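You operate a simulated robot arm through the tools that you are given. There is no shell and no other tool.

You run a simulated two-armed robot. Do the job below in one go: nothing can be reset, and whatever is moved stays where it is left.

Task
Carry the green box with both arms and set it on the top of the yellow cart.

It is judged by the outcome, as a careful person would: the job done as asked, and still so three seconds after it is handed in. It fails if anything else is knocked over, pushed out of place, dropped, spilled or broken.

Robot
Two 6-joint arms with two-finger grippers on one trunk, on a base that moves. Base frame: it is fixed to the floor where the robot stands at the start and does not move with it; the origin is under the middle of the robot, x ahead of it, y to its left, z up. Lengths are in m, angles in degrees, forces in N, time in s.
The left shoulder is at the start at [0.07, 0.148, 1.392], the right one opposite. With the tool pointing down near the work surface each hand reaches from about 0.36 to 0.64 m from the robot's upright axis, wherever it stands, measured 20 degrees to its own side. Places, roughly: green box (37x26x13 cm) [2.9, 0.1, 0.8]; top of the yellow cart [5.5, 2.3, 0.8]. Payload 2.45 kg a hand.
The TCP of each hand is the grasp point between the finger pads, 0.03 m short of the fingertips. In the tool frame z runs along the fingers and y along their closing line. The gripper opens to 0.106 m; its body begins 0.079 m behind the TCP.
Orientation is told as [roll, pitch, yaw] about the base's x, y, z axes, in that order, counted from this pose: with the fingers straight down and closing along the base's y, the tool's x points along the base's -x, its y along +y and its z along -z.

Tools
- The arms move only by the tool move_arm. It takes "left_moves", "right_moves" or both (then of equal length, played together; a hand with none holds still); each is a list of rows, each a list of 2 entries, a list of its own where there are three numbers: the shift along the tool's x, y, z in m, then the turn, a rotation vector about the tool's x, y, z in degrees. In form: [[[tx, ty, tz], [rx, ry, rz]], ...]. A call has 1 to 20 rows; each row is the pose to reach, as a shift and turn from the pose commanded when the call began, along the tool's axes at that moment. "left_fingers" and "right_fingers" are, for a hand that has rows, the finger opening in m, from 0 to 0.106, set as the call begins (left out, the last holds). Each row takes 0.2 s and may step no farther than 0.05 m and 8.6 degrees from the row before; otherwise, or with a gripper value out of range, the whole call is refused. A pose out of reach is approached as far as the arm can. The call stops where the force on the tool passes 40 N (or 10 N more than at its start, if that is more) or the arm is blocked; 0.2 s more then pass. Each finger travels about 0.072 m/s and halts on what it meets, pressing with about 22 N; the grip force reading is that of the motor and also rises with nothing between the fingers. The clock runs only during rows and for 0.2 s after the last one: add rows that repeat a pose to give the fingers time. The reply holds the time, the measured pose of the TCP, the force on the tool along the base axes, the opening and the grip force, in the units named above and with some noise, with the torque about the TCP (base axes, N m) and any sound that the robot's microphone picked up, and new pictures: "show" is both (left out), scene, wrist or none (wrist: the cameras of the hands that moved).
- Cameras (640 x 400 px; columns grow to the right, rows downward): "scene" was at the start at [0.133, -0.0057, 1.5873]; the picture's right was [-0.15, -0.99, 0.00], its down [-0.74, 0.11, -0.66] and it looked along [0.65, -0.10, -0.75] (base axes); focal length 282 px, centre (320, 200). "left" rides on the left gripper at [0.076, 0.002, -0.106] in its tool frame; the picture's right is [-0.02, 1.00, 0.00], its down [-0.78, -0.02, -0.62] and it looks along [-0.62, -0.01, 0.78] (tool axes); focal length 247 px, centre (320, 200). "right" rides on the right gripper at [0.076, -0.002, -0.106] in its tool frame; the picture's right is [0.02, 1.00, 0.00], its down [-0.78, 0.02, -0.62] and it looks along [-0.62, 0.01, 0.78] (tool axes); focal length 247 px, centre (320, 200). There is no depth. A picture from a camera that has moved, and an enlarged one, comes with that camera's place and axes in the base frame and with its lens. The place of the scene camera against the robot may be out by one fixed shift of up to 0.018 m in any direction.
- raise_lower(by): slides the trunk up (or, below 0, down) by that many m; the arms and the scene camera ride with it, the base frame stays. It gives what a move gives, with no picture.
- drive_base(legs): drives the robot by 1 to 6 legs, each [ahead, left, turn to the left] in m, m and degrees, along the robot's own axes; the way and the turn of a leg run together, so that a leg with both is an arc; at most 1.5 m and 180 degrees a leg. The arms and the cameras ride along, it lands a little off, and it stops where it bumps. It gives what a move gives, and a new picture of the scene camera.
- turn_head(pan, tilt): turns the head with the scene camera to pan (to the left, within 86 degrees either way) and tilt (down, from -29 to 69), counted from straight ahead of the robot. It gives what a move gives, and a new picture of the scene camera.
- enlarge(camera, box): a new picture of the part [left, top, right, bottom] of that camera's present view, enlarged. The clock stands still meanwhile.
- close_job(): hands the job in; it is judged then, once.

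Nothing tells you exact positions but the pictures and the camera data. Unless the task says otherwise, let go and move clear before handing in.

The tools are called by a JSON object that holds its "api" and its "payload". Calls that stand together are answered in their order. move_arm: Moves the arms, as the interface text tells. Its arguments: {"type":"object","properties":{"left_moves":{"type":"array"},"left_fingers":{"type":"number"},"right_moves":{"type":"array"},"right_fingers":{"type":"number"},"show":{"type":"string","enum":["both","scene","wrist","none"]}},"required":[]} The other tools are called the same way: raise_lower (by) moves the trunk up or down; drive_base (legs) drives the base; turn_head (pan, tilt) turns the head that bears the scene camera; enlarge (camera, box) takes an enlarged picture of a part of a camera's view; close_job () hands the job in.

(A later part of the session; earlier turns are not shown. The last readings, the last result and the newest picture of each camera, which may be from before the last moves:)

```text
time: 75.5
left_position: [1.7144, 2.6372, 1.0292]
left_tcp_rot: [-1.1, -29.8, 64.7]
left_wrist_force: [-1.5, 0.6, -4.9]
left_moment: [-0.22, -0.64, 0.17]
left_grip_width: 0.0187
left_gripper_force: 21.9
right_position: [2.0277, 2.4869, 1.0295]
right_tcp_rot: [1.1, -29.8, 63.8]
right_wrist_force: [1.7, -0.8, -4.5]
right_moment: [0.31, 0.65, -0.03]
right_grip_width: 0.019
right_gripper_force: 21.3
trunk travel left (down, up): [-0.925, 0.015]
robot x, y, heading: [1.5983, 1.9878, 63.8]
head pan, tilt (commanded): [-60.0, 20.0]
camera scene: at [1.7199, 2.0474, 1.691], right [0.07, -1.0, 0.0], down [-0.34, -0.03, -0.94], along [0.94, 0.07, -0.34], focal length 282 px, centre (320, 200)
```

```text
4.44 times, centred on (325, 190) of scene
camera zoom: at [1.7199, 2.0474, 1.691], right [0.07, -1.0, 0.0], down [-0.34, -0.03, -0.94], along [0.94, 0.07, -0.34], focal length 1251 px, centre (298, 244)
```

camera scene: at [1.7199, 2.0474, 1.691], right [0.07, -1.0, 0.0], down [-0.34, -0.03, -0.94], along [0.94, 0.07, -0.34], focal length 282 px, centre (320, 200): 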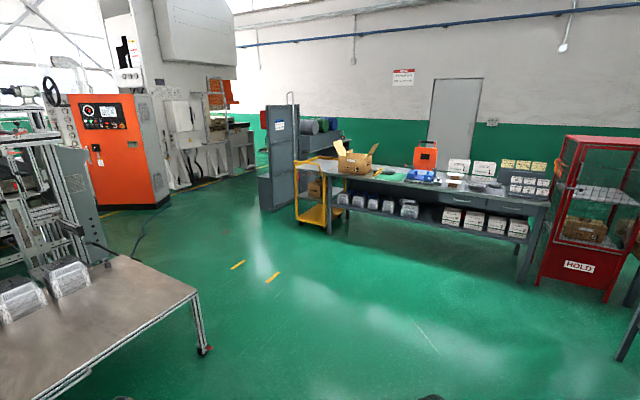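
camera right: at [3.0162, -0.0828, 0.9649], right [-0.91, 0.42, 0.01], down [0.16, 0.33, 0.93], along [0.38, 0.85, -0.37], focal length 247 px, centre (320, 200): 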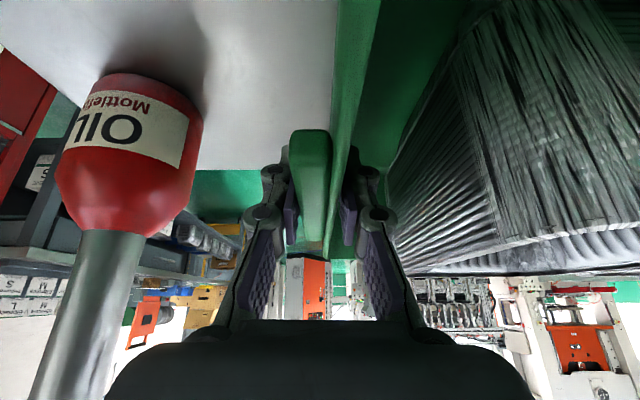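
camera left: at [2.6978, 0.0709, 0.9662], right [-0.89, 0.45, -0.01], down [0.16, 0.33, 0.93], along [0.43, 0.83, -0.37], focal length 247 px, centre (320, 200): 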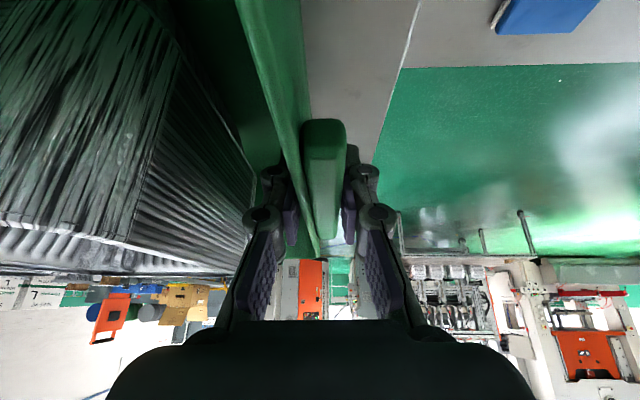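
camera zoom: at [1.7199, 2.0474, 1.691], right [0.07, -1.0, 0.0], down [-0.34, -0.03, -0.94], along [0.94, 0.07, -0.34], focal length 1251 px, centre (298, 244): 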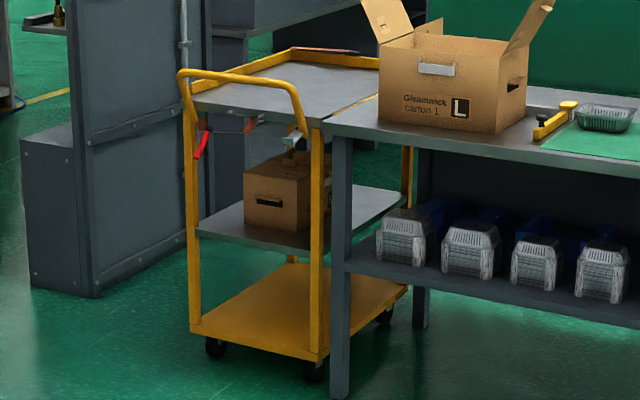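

The yellow cart's top is empty and its hoop handle (z≈0.92) faces the aisle. It stands between the workbench end on the right and a panel about 0.5 m to the left, so I must come in over the handle from the aisle. I'll turn right 90° and move along the aisle to face it.

{"api": "drive_base", "payload": {"legs": [[0, 0, -45], [0, 0, -44.5], [0.9, 0, 0]]}}

{"api": "turn_head", "payload": {"pan": 35, "tilt": 22}}

```text
time: 84.3
left_position: [3.0653, 1.5091, 1.03]
left_tcp_rot: [-1.3, -29.9, -24.2]
left_wrist_force: [2.1, 1.8, -4.7]
left_moment: [-0.65, 0.26, 0.16]
left_grip_width: 0.0191
left_gripper_force: 21.7
right_position: [2.9221, 1.1934, 1.03]
right_tcp_rot: [1.2, -29.9, -25.0]
right_wrist_force: [-1.8, -2.1, -4.6]
right_moment: [0.58, -0.3, -0.06]
right_grip_width: 0.0188
right_gripper_force: 21.5
trunk travel left (down, up): [-0.925, 0.015]
robot x, y, heading: [2.4127, 1.61, -24.7]
head pan, tilt (commanded): [-60.0, 20.0]
camera scene: at [2.4748, 1.5015, 1.6911], right [-1.0, -0.09, 0.0], down [-0.03, 0.34, -0.94], along [0.09, -0.94, -0.34], focal length 282 px, centre (320, 200)
```

scene: 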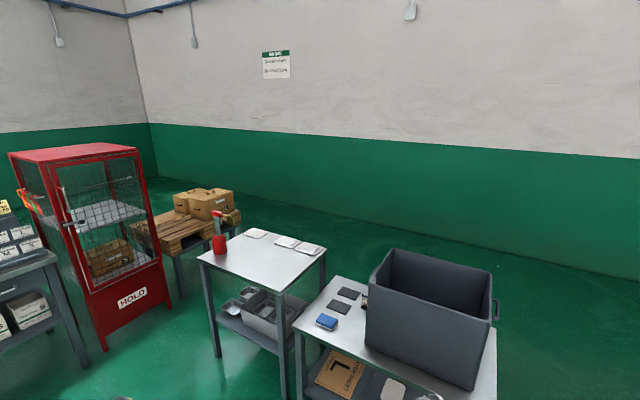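

```text
time: 86.0
left_position: [3.0654, 1.5071, 1.0291]
left_tcp_rot: [-1.2, -29.8, -24.3]
left_wrist_force: [2.0, 1.3, -5.5]
left_moment: [-0.69, 0.24, 0.12]
left_grip_width: 0.019
left_gripper_force: 21.6
right_position: [2.9223, 1.1929, 1.0284]
right_tcp_rot: [1.1, -29.9, -25.0]
right_wrist_force: [-0.1, -1.1, -5.4]
right_moment: [0.63, -0.27, -0.06]
right_grip_width: 0.0189
right_gripper_force: 22.3
trunk travel left (down, up): [-0.925, 0.015]
robot x, y, heading: [2.4126, 1.6128, -24.7]
head pan, tilt (commanded): [35.0, 22.0]
camera scene: at [2.5586, 1.6103, 1.6877], right [0.18, -0.98, 0.0], down [-0.37, -0.07, -0.93], along [0.91, 0.17, -0.38], focal length 282 px, centre (320, 200)
```

scene: 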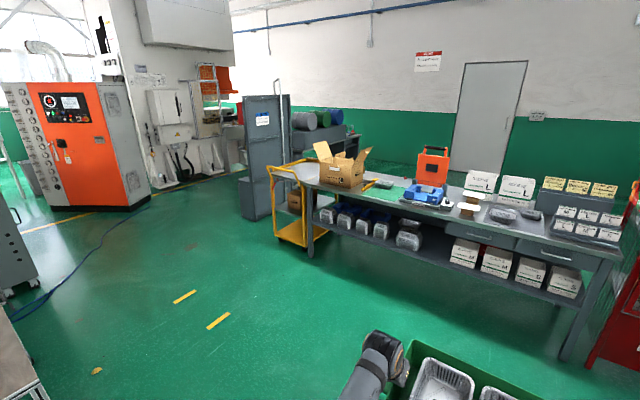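

Everything left behind is still in place. I'll go forward another 0.9 m and strafe left toward the cart's line.

{"api": "drive_base", "payload": {"legs": [[0.9, 0, -0.8], [0, 1.0, 0], [0, 0.9, 0]]}}

{"api": "turn_head", "payload": {"pan": 0, "tilt": 30}}

{"api": "enlarge", "payload": {"camera": "scene", "box": [220, 70, 440, 240]}}

```text
time: 99.9
left_position: [4.693, 2.8314, 1.0295]
left_tcp_rot: [-1.1, -29.9, -24.6]
left_wrist_force: [1.2, 2.1, -6.4]
left_moment: [-0.6, 0.27, 0.14]
left_grip_width: 0.0188
left_gripper_force: 22.1
right_position: [4.5462, 2.519, 1.0292]
right_tcp_rot: [1.2, -29.7, -25.5]
right_wrist_force: [-1.5, -2.6, -5.3]
right_moment: [0.64, -0.33, -0.06]
right_grip_width: 0.019
right_gripper_force: 22.2
trunk travel left (down, up): [-0.925, 0.015]
robot x, y, heading: [4.0452, 2.9395, -24.9]
head pan, tilt (commanded): [35.0, 22.0]
camera scene: at [4.1859, 2.9375, 1.6878], right [0.17, -0.98, 0.0], down [-0.37, -0.06, -0.93], along [0.91, 0.16, -0.38], focal length 282 px, centre (320, 200)
```

scene: 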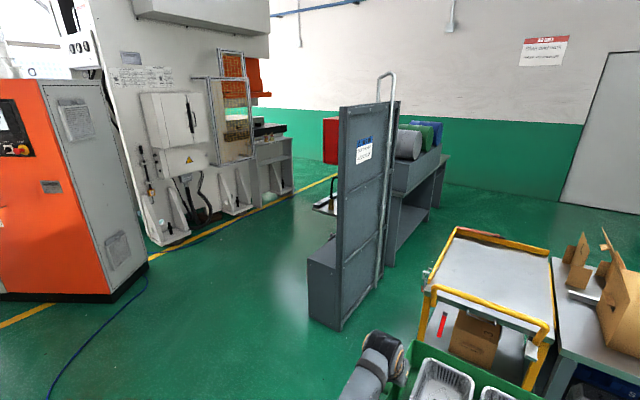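

```text
time: 100.9
left_position: [4.6935, 2.8329, 1.0289]
left_tcp_rot: [-1.2, -29.8, -24.6]
left_wrist_force: [1.3, 1.8, -5.3]
left_moment: [-0.59, 0.33, 0.12]
left_grip_width: 0.0188
left_gripper_force: 22.2
right_position: [4.5469, 2.5186, 1.0297]
right_tcp_rot: [1.1, -29.8, -25.5]
right_wrist_force: [-1.1, -1.2, -6.4]
right_moment: [0.63, -0.33, -0.03]
right_grip_width: 0.0189
right_gripper_force: 22.3
trunk travel left (down, up): [-0.925, 0.015]
robot x, y, heading: [4.0425, 2.9366, -25.3]
head pan, tilt (commanded): [0.0, 30.0]
camera scene: at [4.1769, 2.8843, 1.6749], right [-0.42, -0.91, 0.0], down [-0.45, 0.21, -0.87], along [0.78, -0.37, -0.5], focal length 282 px, centre (320, 200)
```

scene: 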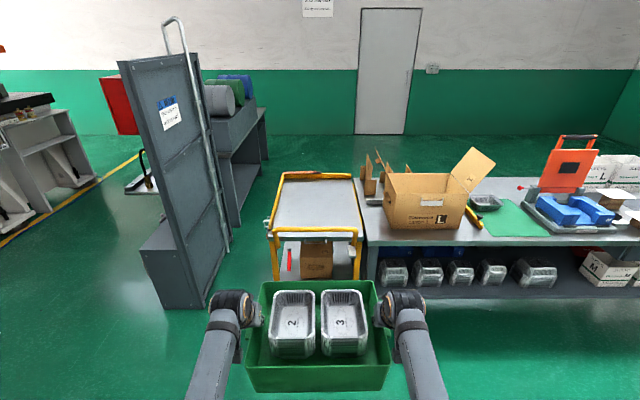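

```text
2.35 times, centred on (330, 155) of scene
camera zoom: at [4.1769, 2.8843, 1.6749], right [-0.42, -0.91, 0.0], down [-0.45, 0.21, -0.87], along [0.78, -0.37, -0.5], focal length 662 px, centre (296, 306)
```

zoom: 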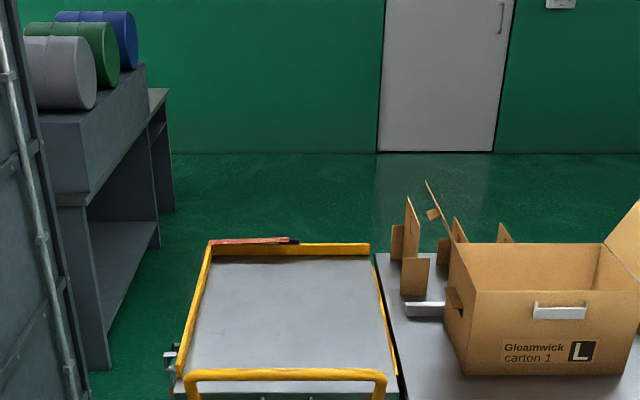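

The cart is straight ahead: its top is about 0.48 m wide by 0.7 m long and bare except for a hammer lying on the far lip. The hoop handle is at z≈0.92, 1.2 m ahead. I'll raise the box about 8 cm more (trunk, then both arms in step) so that its bottom clears the hoop.

{"api": "raise_lower", "payload": {"by": 0.014}}

{"api": "move_arm", "payload": {"left_moves": [[[-0.005, -0.0002, -0.0087], [0, 0, 0]], [[-0.0099, -0.0004, -0.0174], [0, 0, 0]], [[-0.0149, -0.0005, -0.026], [0, 0, 0]], [[-0.0199, -0.0007, -0.0347], [0, 0, 0]], [[-0.0249, -0.0009, -0.0434], [0, 0, 0]], [[-0.0298, -0.0011, -0.0521], [0, 0, 0]], [[-0.0348, -0.0013, -0.0607], [0, 0, 0]], [[-0.0348, -0.0013, -0.0607], [0, 0, 0]]], "right_moves": [[[-0.005, 0.0002, -0.0087], [0, 0, 0]], [[-0.0099, 0.0004, -0.0174], [0, 0, 0]], [[-0.0149, 0.0005, -0.026], [0, 0, 0]], [[-0.0199, 0.0007, -0.0347], [0, 0, 0]], [[-0.0249, 0.0009, -0.0434], [0, 0, 0]], [[-0.0298, 0.0011, -0.0521], [0, 0, 0]], [[-0.0348, 0.0013, -0.0607], [0, 0, 0]], [[-0.0348, 0.0013, -0.0607], [0, 0, 0]]], "show": "scene"}}

```text
time: 101.5
left_position: [4.6924, 2.8318, 1.0437]
left_tcp_rot: [-1.2, -29.8, -24.6]
left_wrist_force: [0.7, 1.1, -5.7]
left_moment: [-0.66, 0.23, 0.18]
left_grip_width: 0.0187
left_gripper_force: 22.1
right_position: [4.5466, 2.5184, 1.0436]
right_tcp_rot: [1.1, -29.8, -25.4]
right_wrist_force: [-2.3, -1.6, -5.2]
right_moment: [0.64, -0.26, 0.0]
right_grip_width: 0.0191
right_gripper_force: 21.6
trunk travel left (down, up): [-0.939, 0.001]
robot x, y, heading: [4.0441, 2.9393, -25.0]
head pan, tilt (commanded): [0.0, 30.0]
```

```text
time: 103.3
left_position: [4.6947, 2.8313, 1.1127]
left_tcp_rot: [-1.1, -29.8, -24.5]
left_wrist_force: [2.5, 2.8, -5.6]
left_moment: [-0.61, 0.24, 0.16]
left_grip_width: 0.0191
left_gripper_force: 22.2
right_position: [4.548, 2.5185, 1.1139]
right_tcp_rot: [1.0, -29.8, -25.4]
right_wrist_force: [-2.5, -3.6, -5.0]
right_moment: [0.61, -0.29, -0.06]
right_grip_width: 0.019
right_gripper_force: 21.8
trunk travel left (down, up): [-0.939, 0.001]
robot x, y, heading: [4.0436, 2.9388, -25.2]
head pan, tilt (commanded): [0.0, 30.0]
camera scene: at [4.1768, 2.8842, 1.6889], right [-0.42, -0.91, 0.0], down [-0.45, 0.21, -0.87], along [0.78, -0.37, -0.5], focal length 282 px, centre (320, 200)
```

scene: 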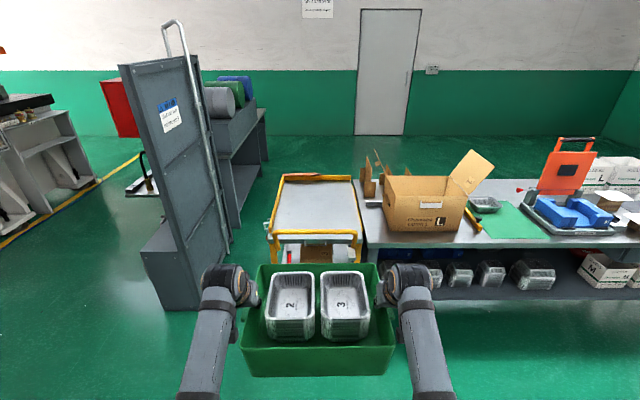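

The box bottom is now at about z=1.0, some 8 cm above the hoop. I'll move up in steps, first 0.45 m ahead with a small shift to the left.

{"api": "drive_base", "payload": {"legs": [[0.45, 0.02, 0]]}}

{"api": "turn_head", "payload": {"pan": 0, "tilt": 40}}

{"api": "enlarge", "payload": {"camera": "left", "box": [0, 0, 640, 400]}}

{"api": "enlarge", "payload": {"camera": "right", "box": [0, 0, 640, 400]}}

```text
time: 106.0
left_position: [5.1073, 2.663, 1.1146]
left_tcp_rot: [-1.2, -29.9, -24.5]
left_wrist_force: [3.9, 7.5, -5.8]
left_moment: [-0.54, 0.25, 0.18]
left_grip_width: 0.0191
left_gripper_force: 22.2
right_position: [4.9614, 2.3497, 1.1134]
right_tcp_rot: [1.1, -29.8, -25.2]
right_wrist_force: [-4.4, -6.4, -4.9]
right_moment: [0.54, -0.31, -0.09]
right_grip_width: 0.0188
right_gripper_force: 22.0
trunk travel left (down, up): [-0.939, 0.001]
robot x, y, heading: [4.4614, 2.7691, -25.1]
head pan, tilt (commanded): [0.0, 30.0]
camera scene: at [4.5901, 2.7139, 1.6892], right [-0.42, -0.91, 0.0], down [-0.45, 0.21, -0.87], along [0.79, -0.37, -0.5], focal length 282 px, centre (320, 200)
```

scene: 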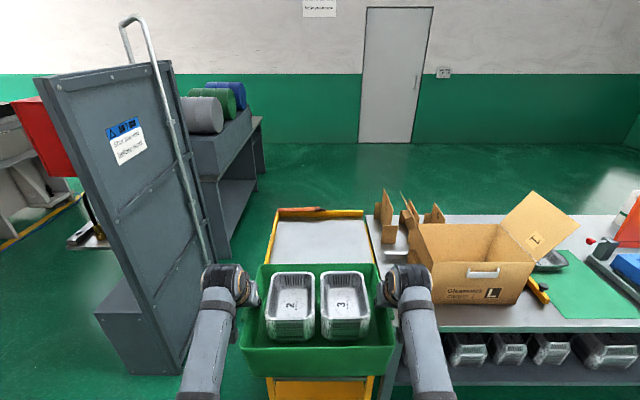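

```text
time: 106.8
left_position: [5.1105, 2.6622, 1.1127]
left_tcp_rot: [-1.2, -29.8, -24.5]
left_wrist_force: [0.9, 1.4, -5.5]
left_moment: [-0.65, 0.28, 0.18]
left_grip_width: 0.019
left_gripper_force: 23.0
right_position: [4.9628, 2.3476, 1.113]
right_tcp_rot: [1.1, -29.7, -25.4]
right_wrist_force: [-0.8, -1.4, -4.5]
right_moment: [0.66, -0.3, -0.07]
right_grip_width: 0.0189
right_gripper_force: 22.2
trunk travel left (down, up): [-0.939, 0.001]
robot x, y, heading: [4.4573, 2.7651, -24.9]
head pan, tilt (commanded): [0.0, 40.0]
camera scene: at [4.5874, 2.7153, 1.6736], right [-0.42, -0.91, 0.0], down [-0.58, 0.27, -0.77], along [0.69, -0.32, -0.64], focal length 282 px, centre (320, 200)
```

scene: 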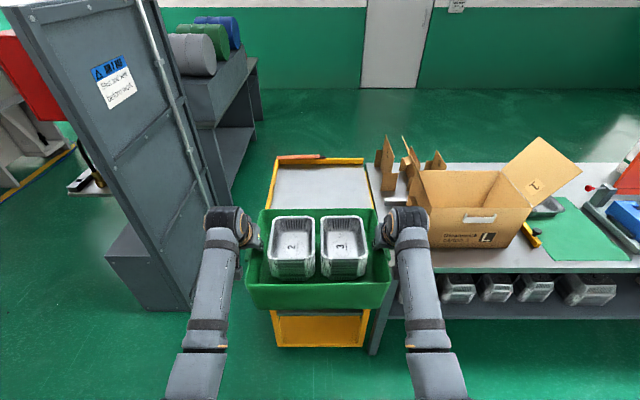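

```text
1.00 times, centred on (320, 200) of left (not enlarged: the box is as wide or as high as the picture)
camera zoom: at [5.0019, 2.7153, 1.1689], right [0.44, 0.9, -0.01], down [0.34, -0.16, 0.93], along [0.83, -0.41, -0.37], focal length 247 px, centre (320, 200)
```

zoom: 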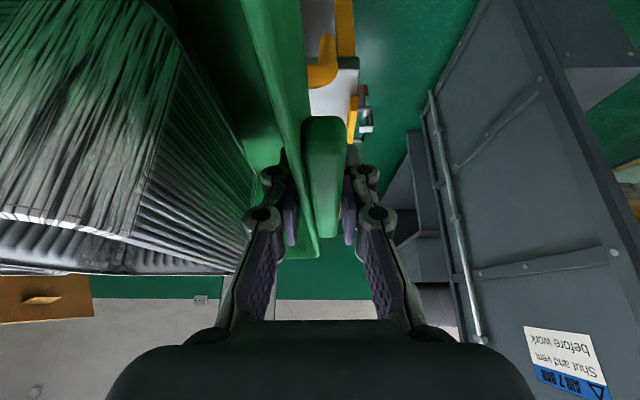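

```text
1.00 times, centred on (320, 200) of right (not enlarged: the box is as wide or as high as the picture)
camera zoom: at [4.8545, 2.3954, 1.1678], right [0.4, 0.92, 0.01], down [0.34, -0.15, 0.93], along [0.85, -0.37, -0.37], focal length 247 px, centre (320, 200)
```

zoom: 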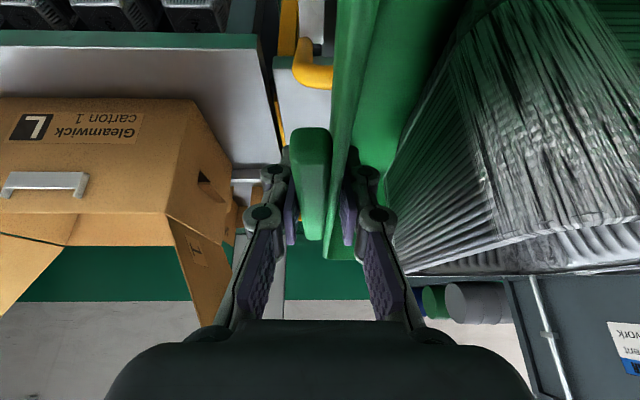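

The box is passing over the handle with good clearance. On the right there is an open carton with flaps on the workbench, so I'll look closely at how near it comes to the right hand's path.

{"api": "enlarge", "payload": {"camera": "right", "box": [100, 80, 320, 340]}}

{"api": "enlarge", "payload": {"camera": "scene", "box": [360, 120, 600, 270]}}

{"api": "enlarge", "payload": {"camera": "scene", "box": [240, 140, 400, 360]}}

```text
1.54 times, centred on (210, 210) of right
camera zoom: at [4.8545, 2.3954, 1.1678], right [0.4, 0.92, 0.01], down [0.34, -0.15, 0.93], along [0.85, -0.37, -0.37], focal length 380 px, centre (489, 185)
```

zoom: 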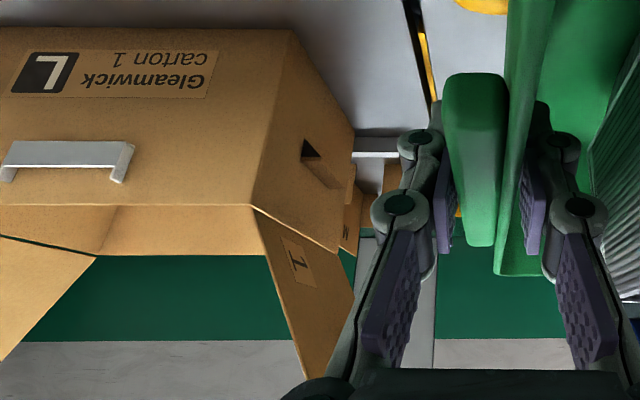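

```text
2.67 times, centred on (480, 195) of scene
camera zoom: at [4.5874, 2.7153, 1.6736], right [-0.42, -0.91, 0.0], down [-0.58, 0.27, -0.77], along [0.69, -0.32, -0.64], focal length 751 px, centre (-107, 213)
```

zoom: 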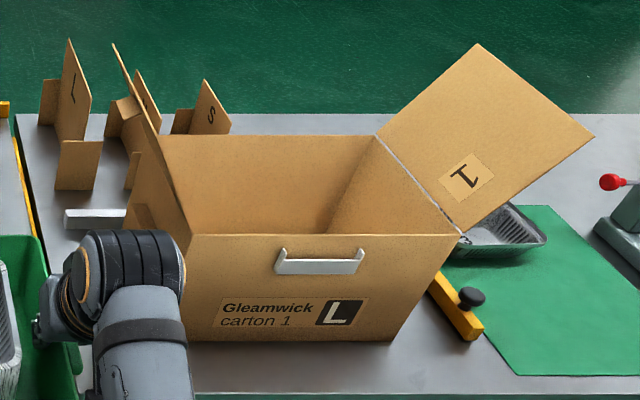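

```text
1.82 times, centred on (320, 250) of scene
camera zoom: at [4.5874, 2.7153, 1.6736], right [-0.42, -0.91, 0.0], down [-0.58, 0.27, -0.77], along [0.69, -0.32, -0.64], focal length 512 px, centre (320, 109)
```

zoom: 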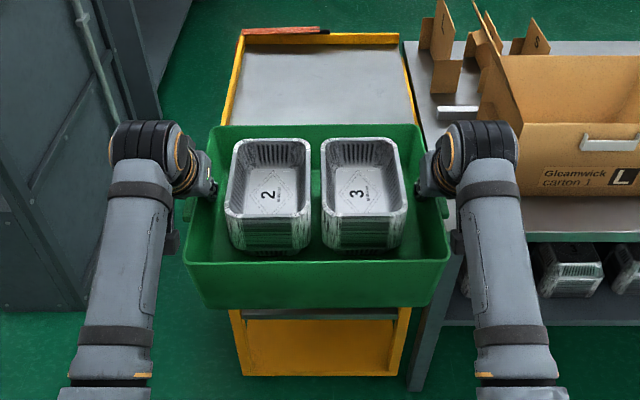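

The carton's left flap leans out to about 0.32 m right of my axis, while the right arm reaches about 0.24 m, so there is clearance. The box is centred on the cart. I'll move 0.42 m further ahead so the box is over the cart top, with the base still short of the lower deck.

{"api": "drive_base", "payload": {"legs": [[0.21, 0.003, 0]]}}

{"api": "enlarge", "payload": {"camera": "right", "box": [0, 0, 640, 400]}}

```text
time: 108.4
left_position: [5.2944, 2.5791, 1.1147]
left_tcp_rot: [-1.3, -30.1, -24.3]
left_wrist_force: [1.7, 1.9, -5.2]
left_moment: [-0.6, 0.26, 0.16]
left_grip_width: 0.0191
left_gripper_force: 22.9
right_position: [5.1496, 2.2649, 1.1141]
right_tcp_rot: [1.1, -29.9, -25.2]
right_wrist_force: [-1.4, -2.0, -4.3]
right_moment: [0.6, -0.31, -0.03]
right_grip_width: 0.0188
right_gripper_force: 22.0
trunk travel left (down, up): [-0.939, 0.001]
robot x, y, heading: [4.649, 2.6861, -24.9]
head pan, tilt (commanded): [0.0, 40.0]
camera scene: at [4.7715, 2.6333, 1.6741], right [-0.42, -0.91, 0.0], down [-0.58, 0.27, -0.77], along [0.7, -0.32, -0.64], focal length 282 px, centre (320, 200)
```

scene: 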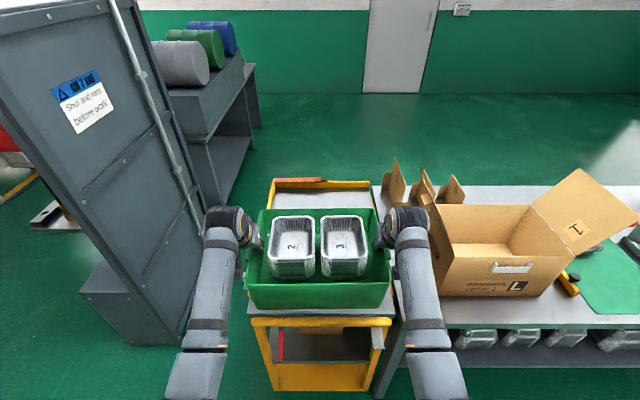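

```text
1.00 times, centred on (320, 200) of right (not enlarged: the box is as wide or as high as the picture)
camera zoom: at [5.0406, 2.3129, 1.1697], right [0.4, 0.92, 0.01], down [0.34, -0.15, 0.93], along [0.85, -0.37, -0.37], focal length 247 px, centre (320, 200)
```

zoom: 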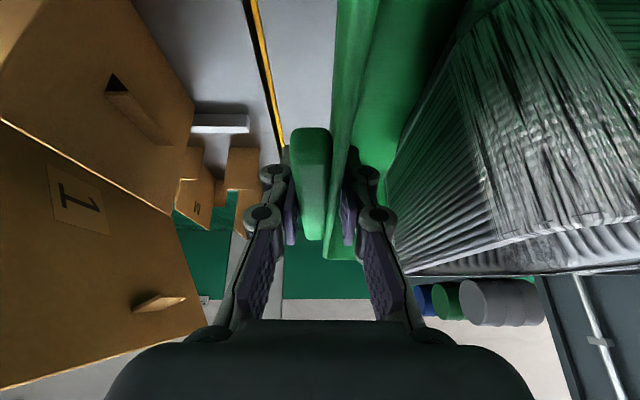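

The box is about 1 cm left of the cart's centreline, and the flap and other items stay about 10 cm from the right hand. I'll drive the final 0.21 m.

{"api": "drive_base", "payload": {"legs": [[0.21, -0.003, 0]]}}

{"api": "turn_head", "payload": {"pan": 0, "tilt": 55}}

{"api": "enlarge", "payload": {"camera": "right", "box": [0, 0, 640, 400]}}

{"api": "enlarge", "payload": {"camera": "left", "box": [0, 0, 640, 400]}}

```text
time: 110.0
left_position: [5.4837, 2.4867, 1.1145]
left_tcp_rot: [-1.3, -29.8, -24.5]
left_wrist_force: [0.6, 2.5, -5.4]
left_moment: [-0.65, 0.25, 0.14]
left_grip_width: 0.0188
left_gripper_force: 22.1
right_position: [5.3382, 2.1745, 1.1164]
right_tcp_rot: [1.1, -29.9, -25.4]
right_wrist_force: [-0.6, -1.3, -4.9]
right_moment: [0.64, -0.33, -0.06]
right_grip_width: 0.0189
right_gripper_force: 21.8
trunk travel left (down, up): [-0.939, 0.001]
robot x, y, heading: [4.8342, 2.5935, -24.9]
head pan, tilt (commanded): [0.0, 40.0]
camera scene: at [4.9608, 2.5419, 1.674], right [-0.42, -0.91, 0.0], down [-0.58, 0.27, -0.77], along [0.7, -0.32, -0.64], focal length 282 px, centre (320, 200)
```

scene: 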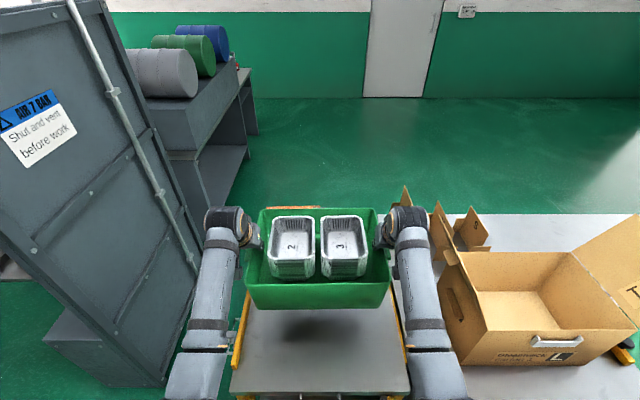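

```text
time: 110.8
left_position: [5.4861, 2.4874, 1.1121]
left_tcp_rot: [-1.1, -29.7, -24.5]
left_wrist_force: [1.1, 1.6, -5.4]
left_moment: [-0.67, 0.26, 0.18]
left_grip_width: 0.0189
left_gripper_force: 21.6
right_position: [5.3407, 2.1725, 1.1117]
right_tcp_rot: [1.1, -29.7, -25.5]
right_wrist_force: [-1.2, -2.0, -5.4]
right_moment: [0.64, -0.25, -0.02]
right_grip_width: 0.0189
right_gripper_force: 21.6
trunk travel left (down, up): [-0.939, 0.001]
robot x, y, heading: [4.8358, 2.5911, -25.2]
head pan, tilt (commanded): [0.0, 55.0]
camera scene: at [4.954, 2.5449, 1.6529], right [-0.42, -0.91, 0.0], down [-0.74, 0.35, -0.57], along [0.52, -0.24, -0.82], focal length 282 px, centre (320, 200)
```

scene: 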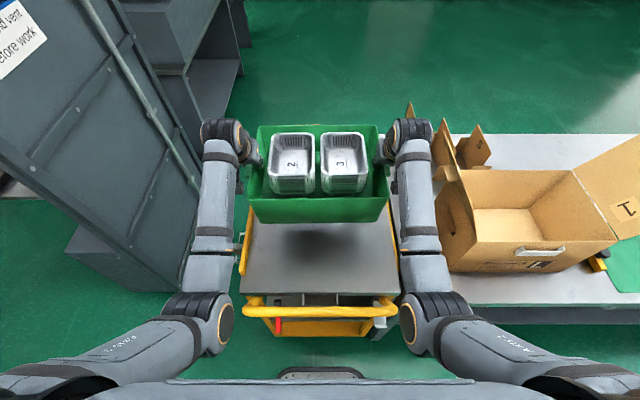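

```text
1.00 times, centred on (320, 200) of right (not enlarged: the box is as wide or as high as the picture)
camera zoom: at [5.2323, 2.2195, 1.1675], right [0.4, 0.92, 0.01], down [0.34, -0.16, 0.93], along [0.85, -0.37, -0.37], focal length 247 px, centre (320, 200)
```

zoom: 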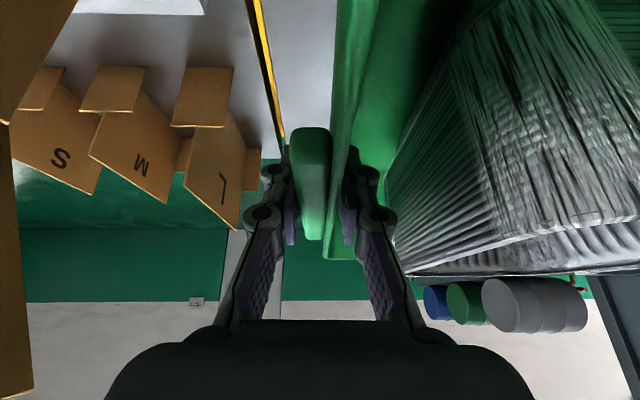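

```text
1.00 times, centred on (320, 200) of left (not enlarged: the box is as wide or as high as the picture)
camera zoom: at [5.3799, 2.5394, 1.1685], right [0.44, 0.9, -0.01], down [0.34, -0.16, 0.93], along [0.83, -0.41, -0.37], focal length 247 px, centre (320, 200)
```

zoom: 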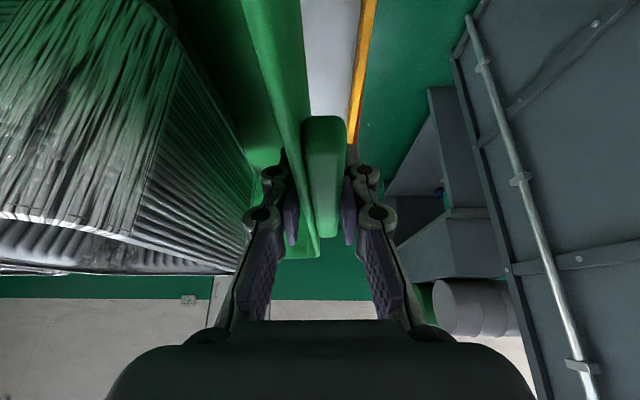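

The box is over the cart top and my base is clear of the lower deck. Before lowering I want to know how close my elbows are to the hoop handle, so I'll look from two head angles.

{"api": "turn_head", "payload": {"pan": 40, "tilt": 60}}

{"api": "turn_head", "payload": {"pan": -40, "tilt": 60}}

```text
time: 111.9
left_position: [5.4873, 2.4863, 1.1132]
left_tcp_rot: [-1.2, -29.9, -24.5]
left_wrist_force: [2.5, 0.8, -4.7]
left_moment: [-0.62, 0.27, 0.16]
left_grip_width: 0.0189
left_gripper_force: 22.7
right_position: [5.3408, 2.173, 1.1134]
right_tcp_rot: [1.2, -29.7, -25.4]
right_wrist_force: [-1.6, -1.3, -4.8]
right_moment: [0.61, -0.31, -0.03]
right_grip_width: 0.0189
right_gripper_force: 22.0
trunk travel left (down, up): [-0.939, 0.001]
robot x, y, heading: [4.8356, 2.5907, -25.2]
head pan, tilt (commanded): [40.0, 60.0]
camera scene: at [4.9522, 2.593, 1.6469], right [0.26, -0.97, 0.0], down [-0.84, -0.22, -0.5], along [0.48, 0.13, -0.87], focal length 282 px, centre (320, 200)
```

scene: 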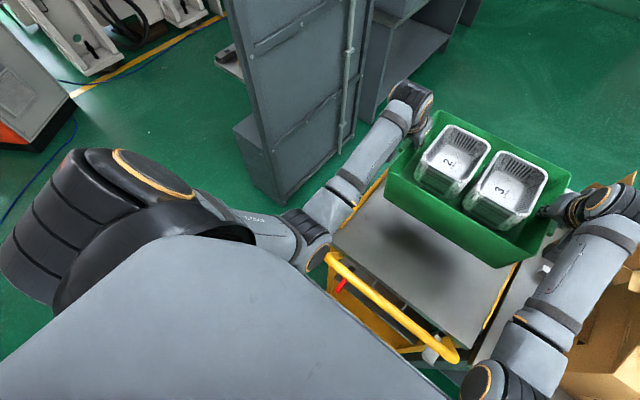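

```text
time: 113.4
left_position: [5.4865, 2.4865, 1.1131]
left_tcp_rot: [-1.1, -29.6, -24.5]
left_wrist_force: [0.8, 1.6, -5.0]
left_moment: [-0.61, 0.31, 0.14]
left_grip_width: 0.019
left_gripper_force: 22.0
right_position: [5.3409, 2.1719, 1.1137]
right_tcp_rot: [1.1, -29.7, -25.4]
right_wrist_force: [-2.1, -1.0, -4.5]
right_moment: [0.6, -0.37, -0.06]
right_grip_width: 0.019
right_gripper_force: 22.5
trunk travel left (down, up): [-0.939, 0.001]
robot x, y, heading: [4.835, 2.587, -25.0]
head pan, tilt (commanded): [-40.0, 60.0]
camera scene: at [4.9165, 2.5152, 1.6469], right [-0.91, -0.42, 0.0], down [-0.37, 0.78, -0.5], along [0.21, -0.45, -0.87], focal length 282 px, centre (320, 200)
```

scene: 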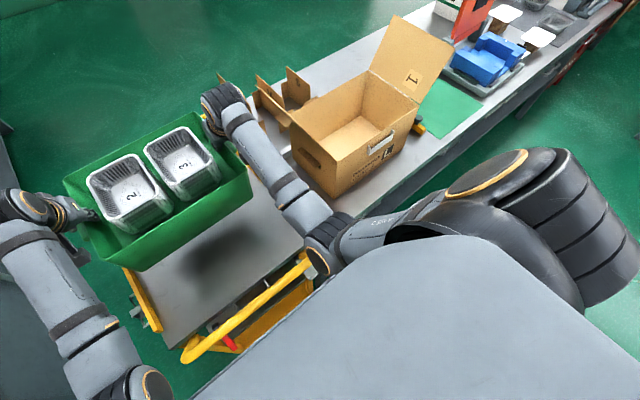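

Triangulation puts my elbows at 0.23 m ahead, z≈1.18, and the hoop at about 0.31 m ahead, z≈0.92. Lowering mostly with the arms keeps the elbows high and the forearms well over the hoop. I'll lower the trunk 6 cm, then the arms in step.

{"api": "raise_lower", "payload": {"by": -0.06}}

{"api": "turn_head", "payload": {"pan": 0, "tilt": 55}}

```text
time: 114.4
left_position: [5.4866, 2.4861, 1.0531]
left_tcp_rot: [-1.2, -29.8, -24.6]
left_wrist_force: [0.7, 1.3, -4.4]
left_moment: [-0.68, 0.29, 0.16]
left_grip_width: 0.0191
left_gripper_force: 22.4
right_position: [5.3403, 2.1723, 1.0535]
right_tcp_rot: [1.1, -29.6, -25.4]
right_wrist_force: [-1.2, -1.5, -4.9]
right_moment: [0.58, -0.34, -0.07]
right_grip_width: 0.019
right_gripper_force: 22.2
trunk travel left (down, up): [-0.879, 0.061]
robot x, y, heading: [4.8382, 2.5914, -24.9]
head pan, tilt (commanded): [-40.0, 60.0]
```

```text
time: 115.5
left_position: [5.4867, 2.4858, 1.0522]
left_tcp_rot: [-1.3, -29.6, -24.6]
left_wrist_force: [2.5, 1.6, -4.7]
left_moment: [-0.64, 0.28, 0.18]
left_grip_width: 0.0189
left_gripper_force: 22.1
right_position: [5.3401, 2.1719, 1.0532]
right_tcp_rot: [1.0, -29.7, -25.3]
right_wrist_force: [-1.0, -2.1, -4.6]
right_moment: [0.65, -0.31, -0.01]
right_grip_width: 0.0188
right_gripper_force: 21.7
trunk travel left (down, up): [-0.879, 0.061]
robot x, y, heading: [4.8351, 2.595, -25.0]
head pan, tilt (commanded): [0.0, 55.0]
camera scene: at [4.9535, 2.5451, 1.5929], right [-0.42, -0.91, 0.0], down [-0.74, 0.35, -0.57], along [0.52, -0.24, -0.82], focal length 282 px, centre (320, 200)
```

scene: 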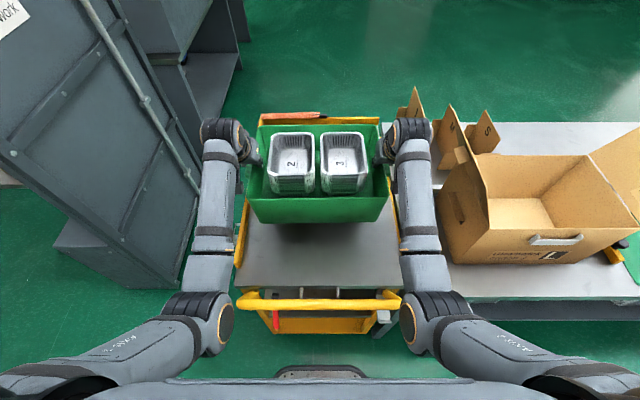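

The box hangs about 14 cm above the cart top. I'll lower both arms together by 10 cm in 1 cm steps.

{"api": "move_arm", "payload": {"left_moves": [[[0.005, 0.0002, 0.0087], [0, 0, 0]], [[0.0099, 0.0004, 0.0174], [0, 0, 0]], [[0.0149, 0.0005, 0.026], [0, 0, 0]], [[0.0199, 0.0007, 0.0347], [0, 0, 0]], [[0.0249, 0.0009, 0.0434], [0, 0, 0]], [[0.0298, 0.0011, 0.0521], [0, 0, 0]], [[0.0348, 0.0013, 0.0607], [0, 0, 0]], [[0.0398, 0.0015, 0.0694], [0, 0, 0]], [[0.0447, 0.0016, 0.0781], [0, 0, 0]], [[0.0497, 0.0018, 0.0868], [0, 0, 0]], [[0.0497, 0.0018, 0.0868], [0, 0, 0]]], "right_moves": [[[0.005, -0.0002, 0.0087], [0, 0, 0]], [[0.0099, -0.0004, 0.0174], [0, 0, 0]], [[0.0149, -0.0005, 0.026], [0, 0, 0]], [[0.0199, -0.0007, 0.0347], [0, 0, 0]], [[0.0249, -0.0009, 0.0434], [0, 0, 0]], [[0.0298, -0.0011, 0.0521], [0, 0, 0]], [[0.0348, -0.0013, 0.0607], [0, 0, 0]], [[0.0398, -0.0015, 0.0694], [0, 0, 0]], [[0.0447, -0.0016, 0.0781], [0, 0, 0]], [[0.0497, -0.0018, 0.0868], [0, 0, 0]], [[0.0497, -0.0018, 0.0868], [0, 0, 0]]], "show": "both"}}

```text
time: 117.9
left_position: [5.4846, 2.4854, 0.9577]
left_tcp_rot: [-1.3, -30.2, -24.4]
left_wrist_force: [4.8, -4.5, 18.7]
left_moment: [-0.97, 0.19, 0.05]
left_grip_width: 0.0188
left_gripper_force: 21.9
right_position: [5.339, 2.1733, 0.9584]
right_tcp_rot: [1.2, -30.3, -25.3]
right_wrist_force: [7.2, -2.0, 13.0]
right_moment: [0.72, -0.45, 0.17]
right_grip_width: 0.0192
right_gripper_force: 21.5
trunk travel left (down, up): [-0.879, 0.061]
robot x, y, heading: [4.8359, 2.591, -25.1]
head pan, tilt (commanded): [0.0, 55.0]
camera scene: at [4.9483, 2.5474, 1.5939], right [-0.42, -0.91, 0.0], down [-0.74, 0.35, -0.58], along [0.52, -0.24, -0.82], focal length 282 px, centre (320, 200)
camera right: at [5.23, 2.221, 1.0116], right [0.4, 0.92, 0.01], down [0.33, -0.15, 0.93], along [0.85, -0.37, -0.36], focal length 247 px, centre (320, 200)
camera left: at [5.3775, 2.5395, 1.0126], right [0.44, 0.9, -0.01], down [0.33, -0.15, 0.93], along [0.83, -0.41, -0.36], focal length 247 px, centre (320, 200)
```

scene: 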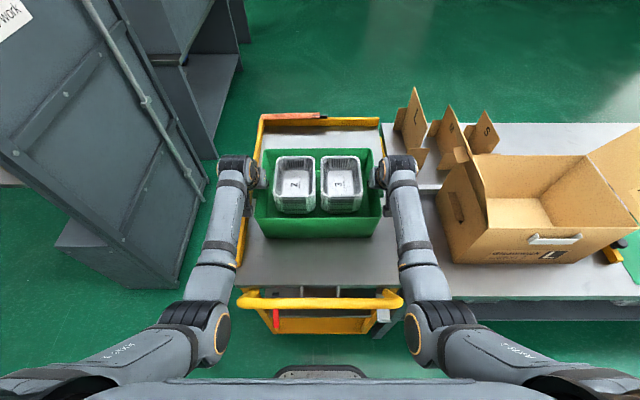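
right: 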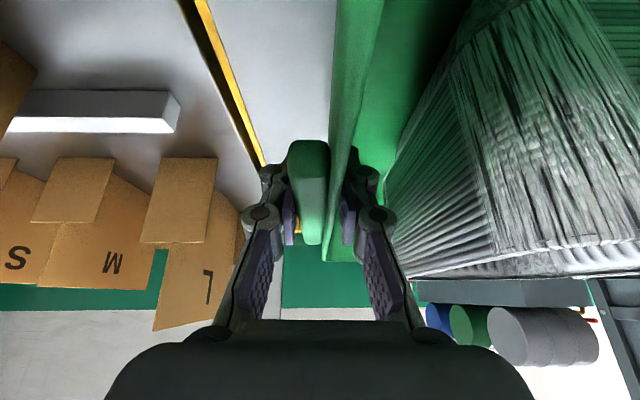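
left: 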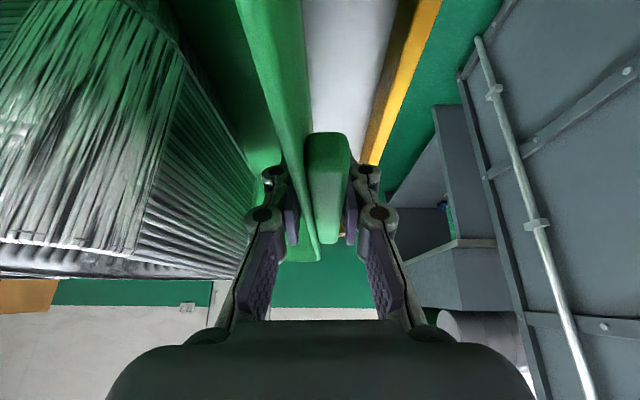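

There is contact about 5 cm higher than the rough figure: the cart top is near z≈0.85 and is carrying the box. I'll ease up 4 mm to relieve the push and inspect how the box sits.

{"api": "move_arm", "payload": {"left_moves": [[[-0.001, 0, -0.0017], [0, 0, 0]], [[-0.002, -0.0001, -0.0035], [0, 0, 0]], [[-0.002, -0.0001, -0.0035], [0, 0, 0]]], "right_moves": [[[-0.001, 0, -0.0017], [0, 0, 0]], [[-0.002, 0.0001, -0.0035], [0, 0, 0]], [[-0.002, 0.0001, -0.0035], [0, 0, 0]]], "show": "none"}}

{"api": "enlarge", "payload": {"camera": "scene", "box": [220, 100, 420, 250]}}

{"api": "enlarge", "payload": {"camera": "left", "box": [220, 0, 460, 200]}}

{"api": "enlarge", "payload": {"camera": "right", "box": [160, 0, 400, 200]}}

```text
time: 118.7
left_position: [5.4844, 2.4862, 0.9573]
left_tcp_rot: [-1.4, -29.7, -24.5]
left_wrist_force: [-1.3, -11.9, 3.8]
left_moment: [-1.1, -0.12, 0.08]
left_grip_width: 0.0188
left_gripper_force: 22.5
right_position: [5.3376, 2.1748, 0.9564]
right_tcp_rot: [1.3, -29.7, -25.4]
right_wrist_force: [7.2, 11.0, 6.0]
right_moment: [0.65, -0.94, 0.04]
right_grip_width: 0.0188
right_gripper_force: 21.8
trunk travel left (down, up): [-0.879, 0.061]
robot x, y, heading: [4.8357, 2.5926, -25.0]
head pan, tilt (commanded): [0.0, 55.0]
```

```text
2.67 times, centred on (320, 175) of scene
camera zoom: at [4.9507, 2.5462, 1.5929], right [-0.42, -0.91, 0.0], down [-0.74, 0.35, -0.57], along [0.52, -0.24, -0.82], focal length 751 px, centre (320, 267)
```

zoom: 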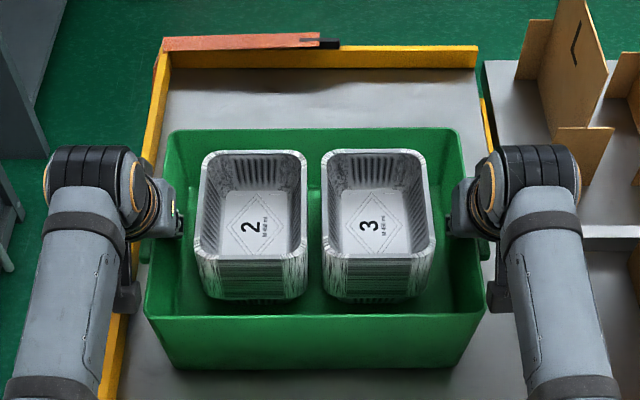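

```text
2.00 times, centred on (340, 100) of left
camera zoom: at [5.377, 2.5395, 1.0128], right [0.44, 0.9, -0.01], down [0.34, -0.16, 0.93], along [0.83, -0.41, -0.37], focal length 494 px, centre (280, 400)
```

zoom: 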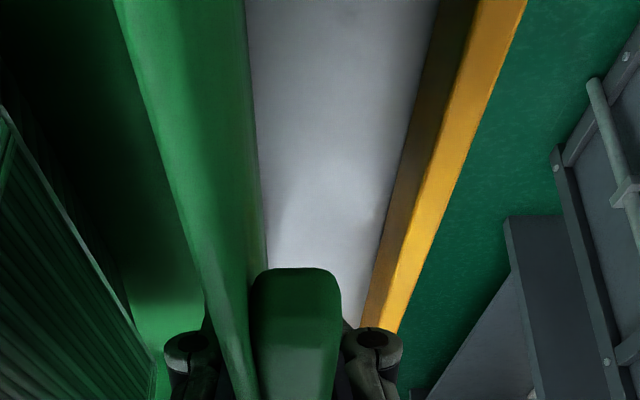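

```text
2.00 times, centred on (280, 100) of right
camera zoom: at [5.2299, 2.2213, 1.0119], right [0.4, 0.92, 0.01], down [0.34, -0.16, 0.93], along [0.85, -0.37, -0.37], focal length 494 px, centre (400, 400)
```

zoom: 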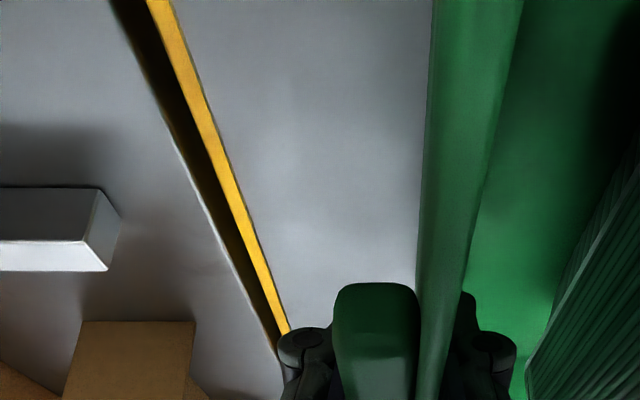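

The box sits level on the cart's flat top, inside the lips, with only a light residual push. I'll open both grippers just enough to free the walls without touching the trays.

{"api": "move_arm", "payload": {"left_moves": [[[0, 0, 0], [0, 0, 0]], [[0, 0, 0], [0, 0, 0]], [[0, 0, 0], [0, 0, 0]], [[0, 0, 0], [0, 0, 0]]], "right_moves": [[[0, 0, 0], [0, 0, 0]], [[0, 0, 0], [0, 0, 0]], [[0, 0, 0], [0, 0, 0]], [[0, 0, 0], [0, 0, 0]]], "left_fingers": 0.036, "right_fingers": 0.036, "show": "both"}}

{"api": "enlarge", "payload": {"camera": "scene", "box": [220, 100, 420, 250]}}

```text
time: 119.7
left_position: [5.4867, 2.4876, 0.9572]
left_tcp_rot: [-1.1, -29.8, -24.4]
left_wrist_force: [0.5, 0.5, 0.5]
left_moment: [-0.01, -0.01, -0.02]
left_grip_width: 0.0359
left_gripper_force: 0.0
right_position: [5.3382, 2.1722, 0.9579]
right_tcp_rot: [1.1, -29.8, -25.5]
right_wrist_force: [-0.2, -0.8, 0.2]
right_moment: [0.02, 0.03, 0.0]
right_grip_width: 0.0359
right_gripper_force: 0.0
trunk travel left (down, up): [-0.879, 0.061]
robot x, y, heading: [4.8373, 2.5921, -25.0]
head pan, tilt (commanded): [0.0, 55.0]
camera scene: at [4.9516, 2.5461, 1.5931], right [-0.42, -0.91, 0.0], down [-0.74, 0.35, -0.57], along [0.52, -0.24, -0.82], focal length 282 px, centre (320, 200)
camera right: at [5.2306, 2.2202, 1.0123], right [0.4, 0.92, 0.01], down [0.34, -0.15, 0.93], along [0.85, -0.37, -0.37], focal length 247 px, centre (320, 200)
camera left: at [5.3786, 2.5401, 1.0133], right [0.44, 0.9, -0.01], down [0.33, -0.16, 0.93], along [0.83, -0.41, -0.37], focal length 247 px, centre (320, 200)
```

scene: 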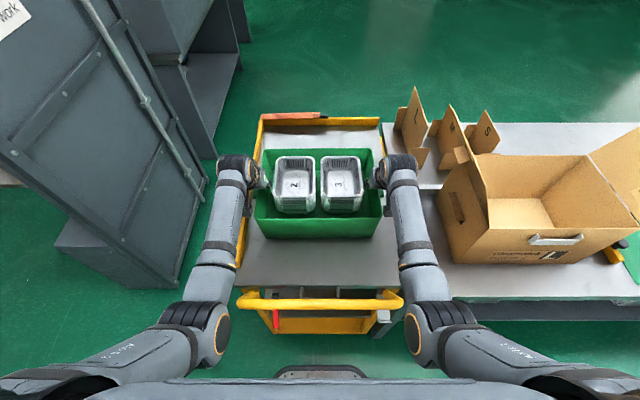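
right: 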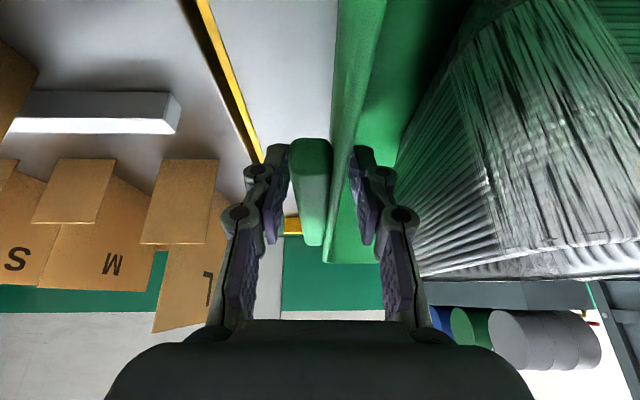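
left: 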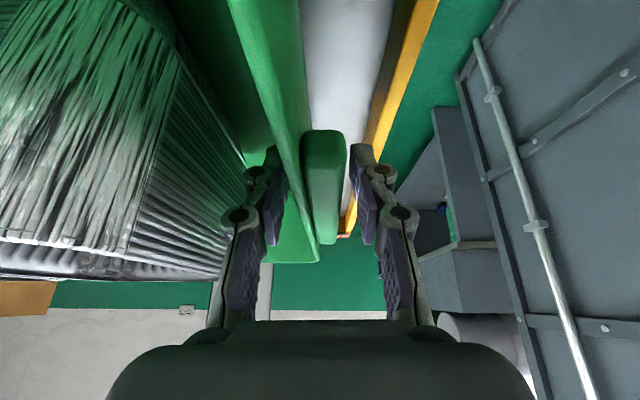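

```text
2.67 times, centred on (320, 175) of scene
camera zoom: at [4.9516, 2.5461, 1.5931], right [-0.42, -0.91, 0.0], down [-0.74, 0.35, -0.57], along [0.52, -0.24, -0.82], focal length 751 px, centre (320, 267)
```

zoom: 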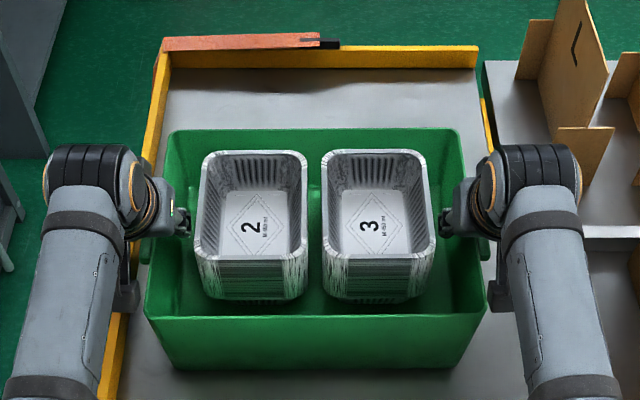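

The box stayed put when released, and both hands are free of force. I'll withdraw along the fingers, back and up, in small steps.

{"api": "move_arm", "payload": {"left_moves": [[[0, 0, -0.01], [0, 0, 0]], [[0, 0, -0.02], [0, 0, 0]], [[0, 0, -0.03], [0, 0, 0]], [[0, 0, -0.04], [0, 0, 0]], [[0, 0, -0.05], [0, 0, 0]], [[0, 0, -0.06], [0, 0, 0]], [[0, 0, -0.07], [0, 0, 0]], [[0, 0, -0.08], [0, 0, 0]], [[0, 0, -0.09], [0, 0, 0]], [[0, 0, -0.1], [0, 0, 0]], [[0, 0, -0.1], [0, 0, 0]]], "right_moves": [[[0, 0, -0.01], [0, 0, 0]], [[0, 0, -0.02], [0, 0, 0]], [[0, 0, -0.03], [0, 0, 0]], [[0, 0, -0.04], [0, 0, 0]], [[0, 0, -0.05], [0, 0, 0]], [[0, 0, -0.06], [0, 0, 0]], [[0, 0, -0.07], [0, 0, 0]], [[0, 0, -0.08], [0, 0, 0]], [[0, 0, -0.09], [0, 0, 0]], [[0, 0, -0.1], [0, 0, 0]], [[0, 0, -0.1], [0, 0, 0]]], "show": "both"}}

```text
time: 122.1
left_position: [5.4415, 2.5086, 1.0453]
left_tcp_rot: [-1.2, -29.8, -24.6]
left_wrist_force: [-0.1, -0.1, 0.3]
left_moment: [-0.02, 0.02, -0.02]
left_grip_width: 0.0359
left_gripper_force: 0.1
right_position: [5.2942, 2.1922, 1.0439]
right_tcp_rot: [1.1, -29.8, -25.3]
right_wrist_force: [-0.8, -0.2, 0.4]
right_moment: [0.01, -0.01, 0.0]
right_grip_width: 0.0359
right_gripper_force: 0.0
trunk travel left (down, up): [-0.879, 0.061]
robot x, y, heading: [4.8347, 2.5919, -25.1]
head pan, tilt (commanded): [0.0, 55.0]
camera scene: at [4.9518, 2.546, 1.5931], right [-0.42, -0.91, 0.0], down [-0.74, 0.35, -0.57], along [0.52, -0.24, -0.82], focal length 282 px, centre (320, 200)
camera right: at [5.185, 2.2395, 1.099], right [0.4, 0.92, 0.01], down [0.34, -0.15, 0.93], along [0.85, -0.37, -0.37], focal length 247 px, centre (320, 200)
camera left: at [5.3342, 2.5625, 1.1001], right [0.44, 0.9, -0.01], down [0.34, -0.16, 0.93], along [0.83, -0.41, -0.37], focal length 247 px, centre (320, 200)
```

scene: 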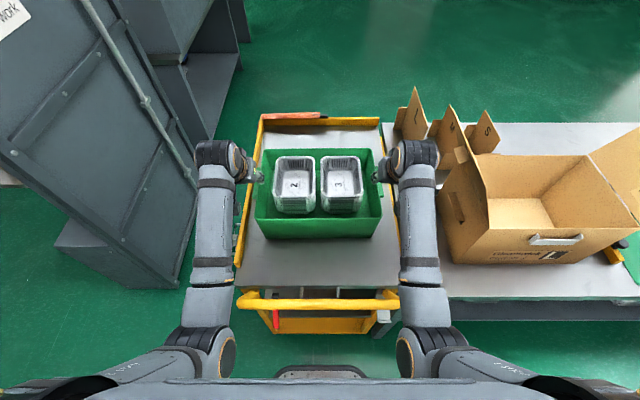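
right: 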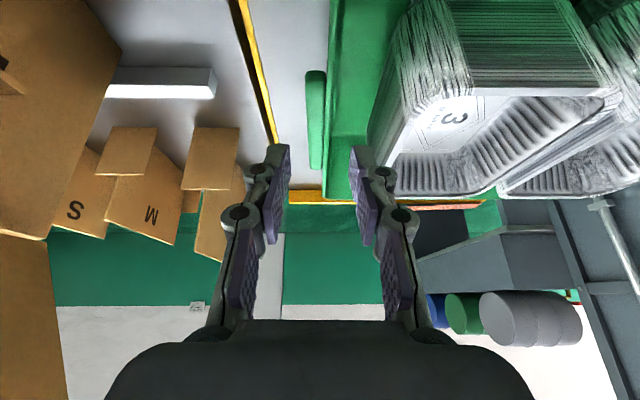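
left: 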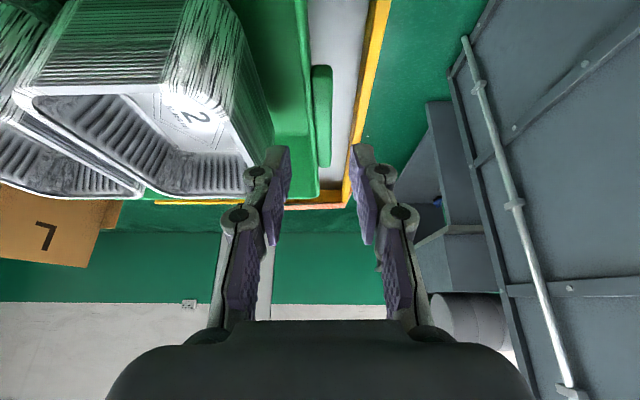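

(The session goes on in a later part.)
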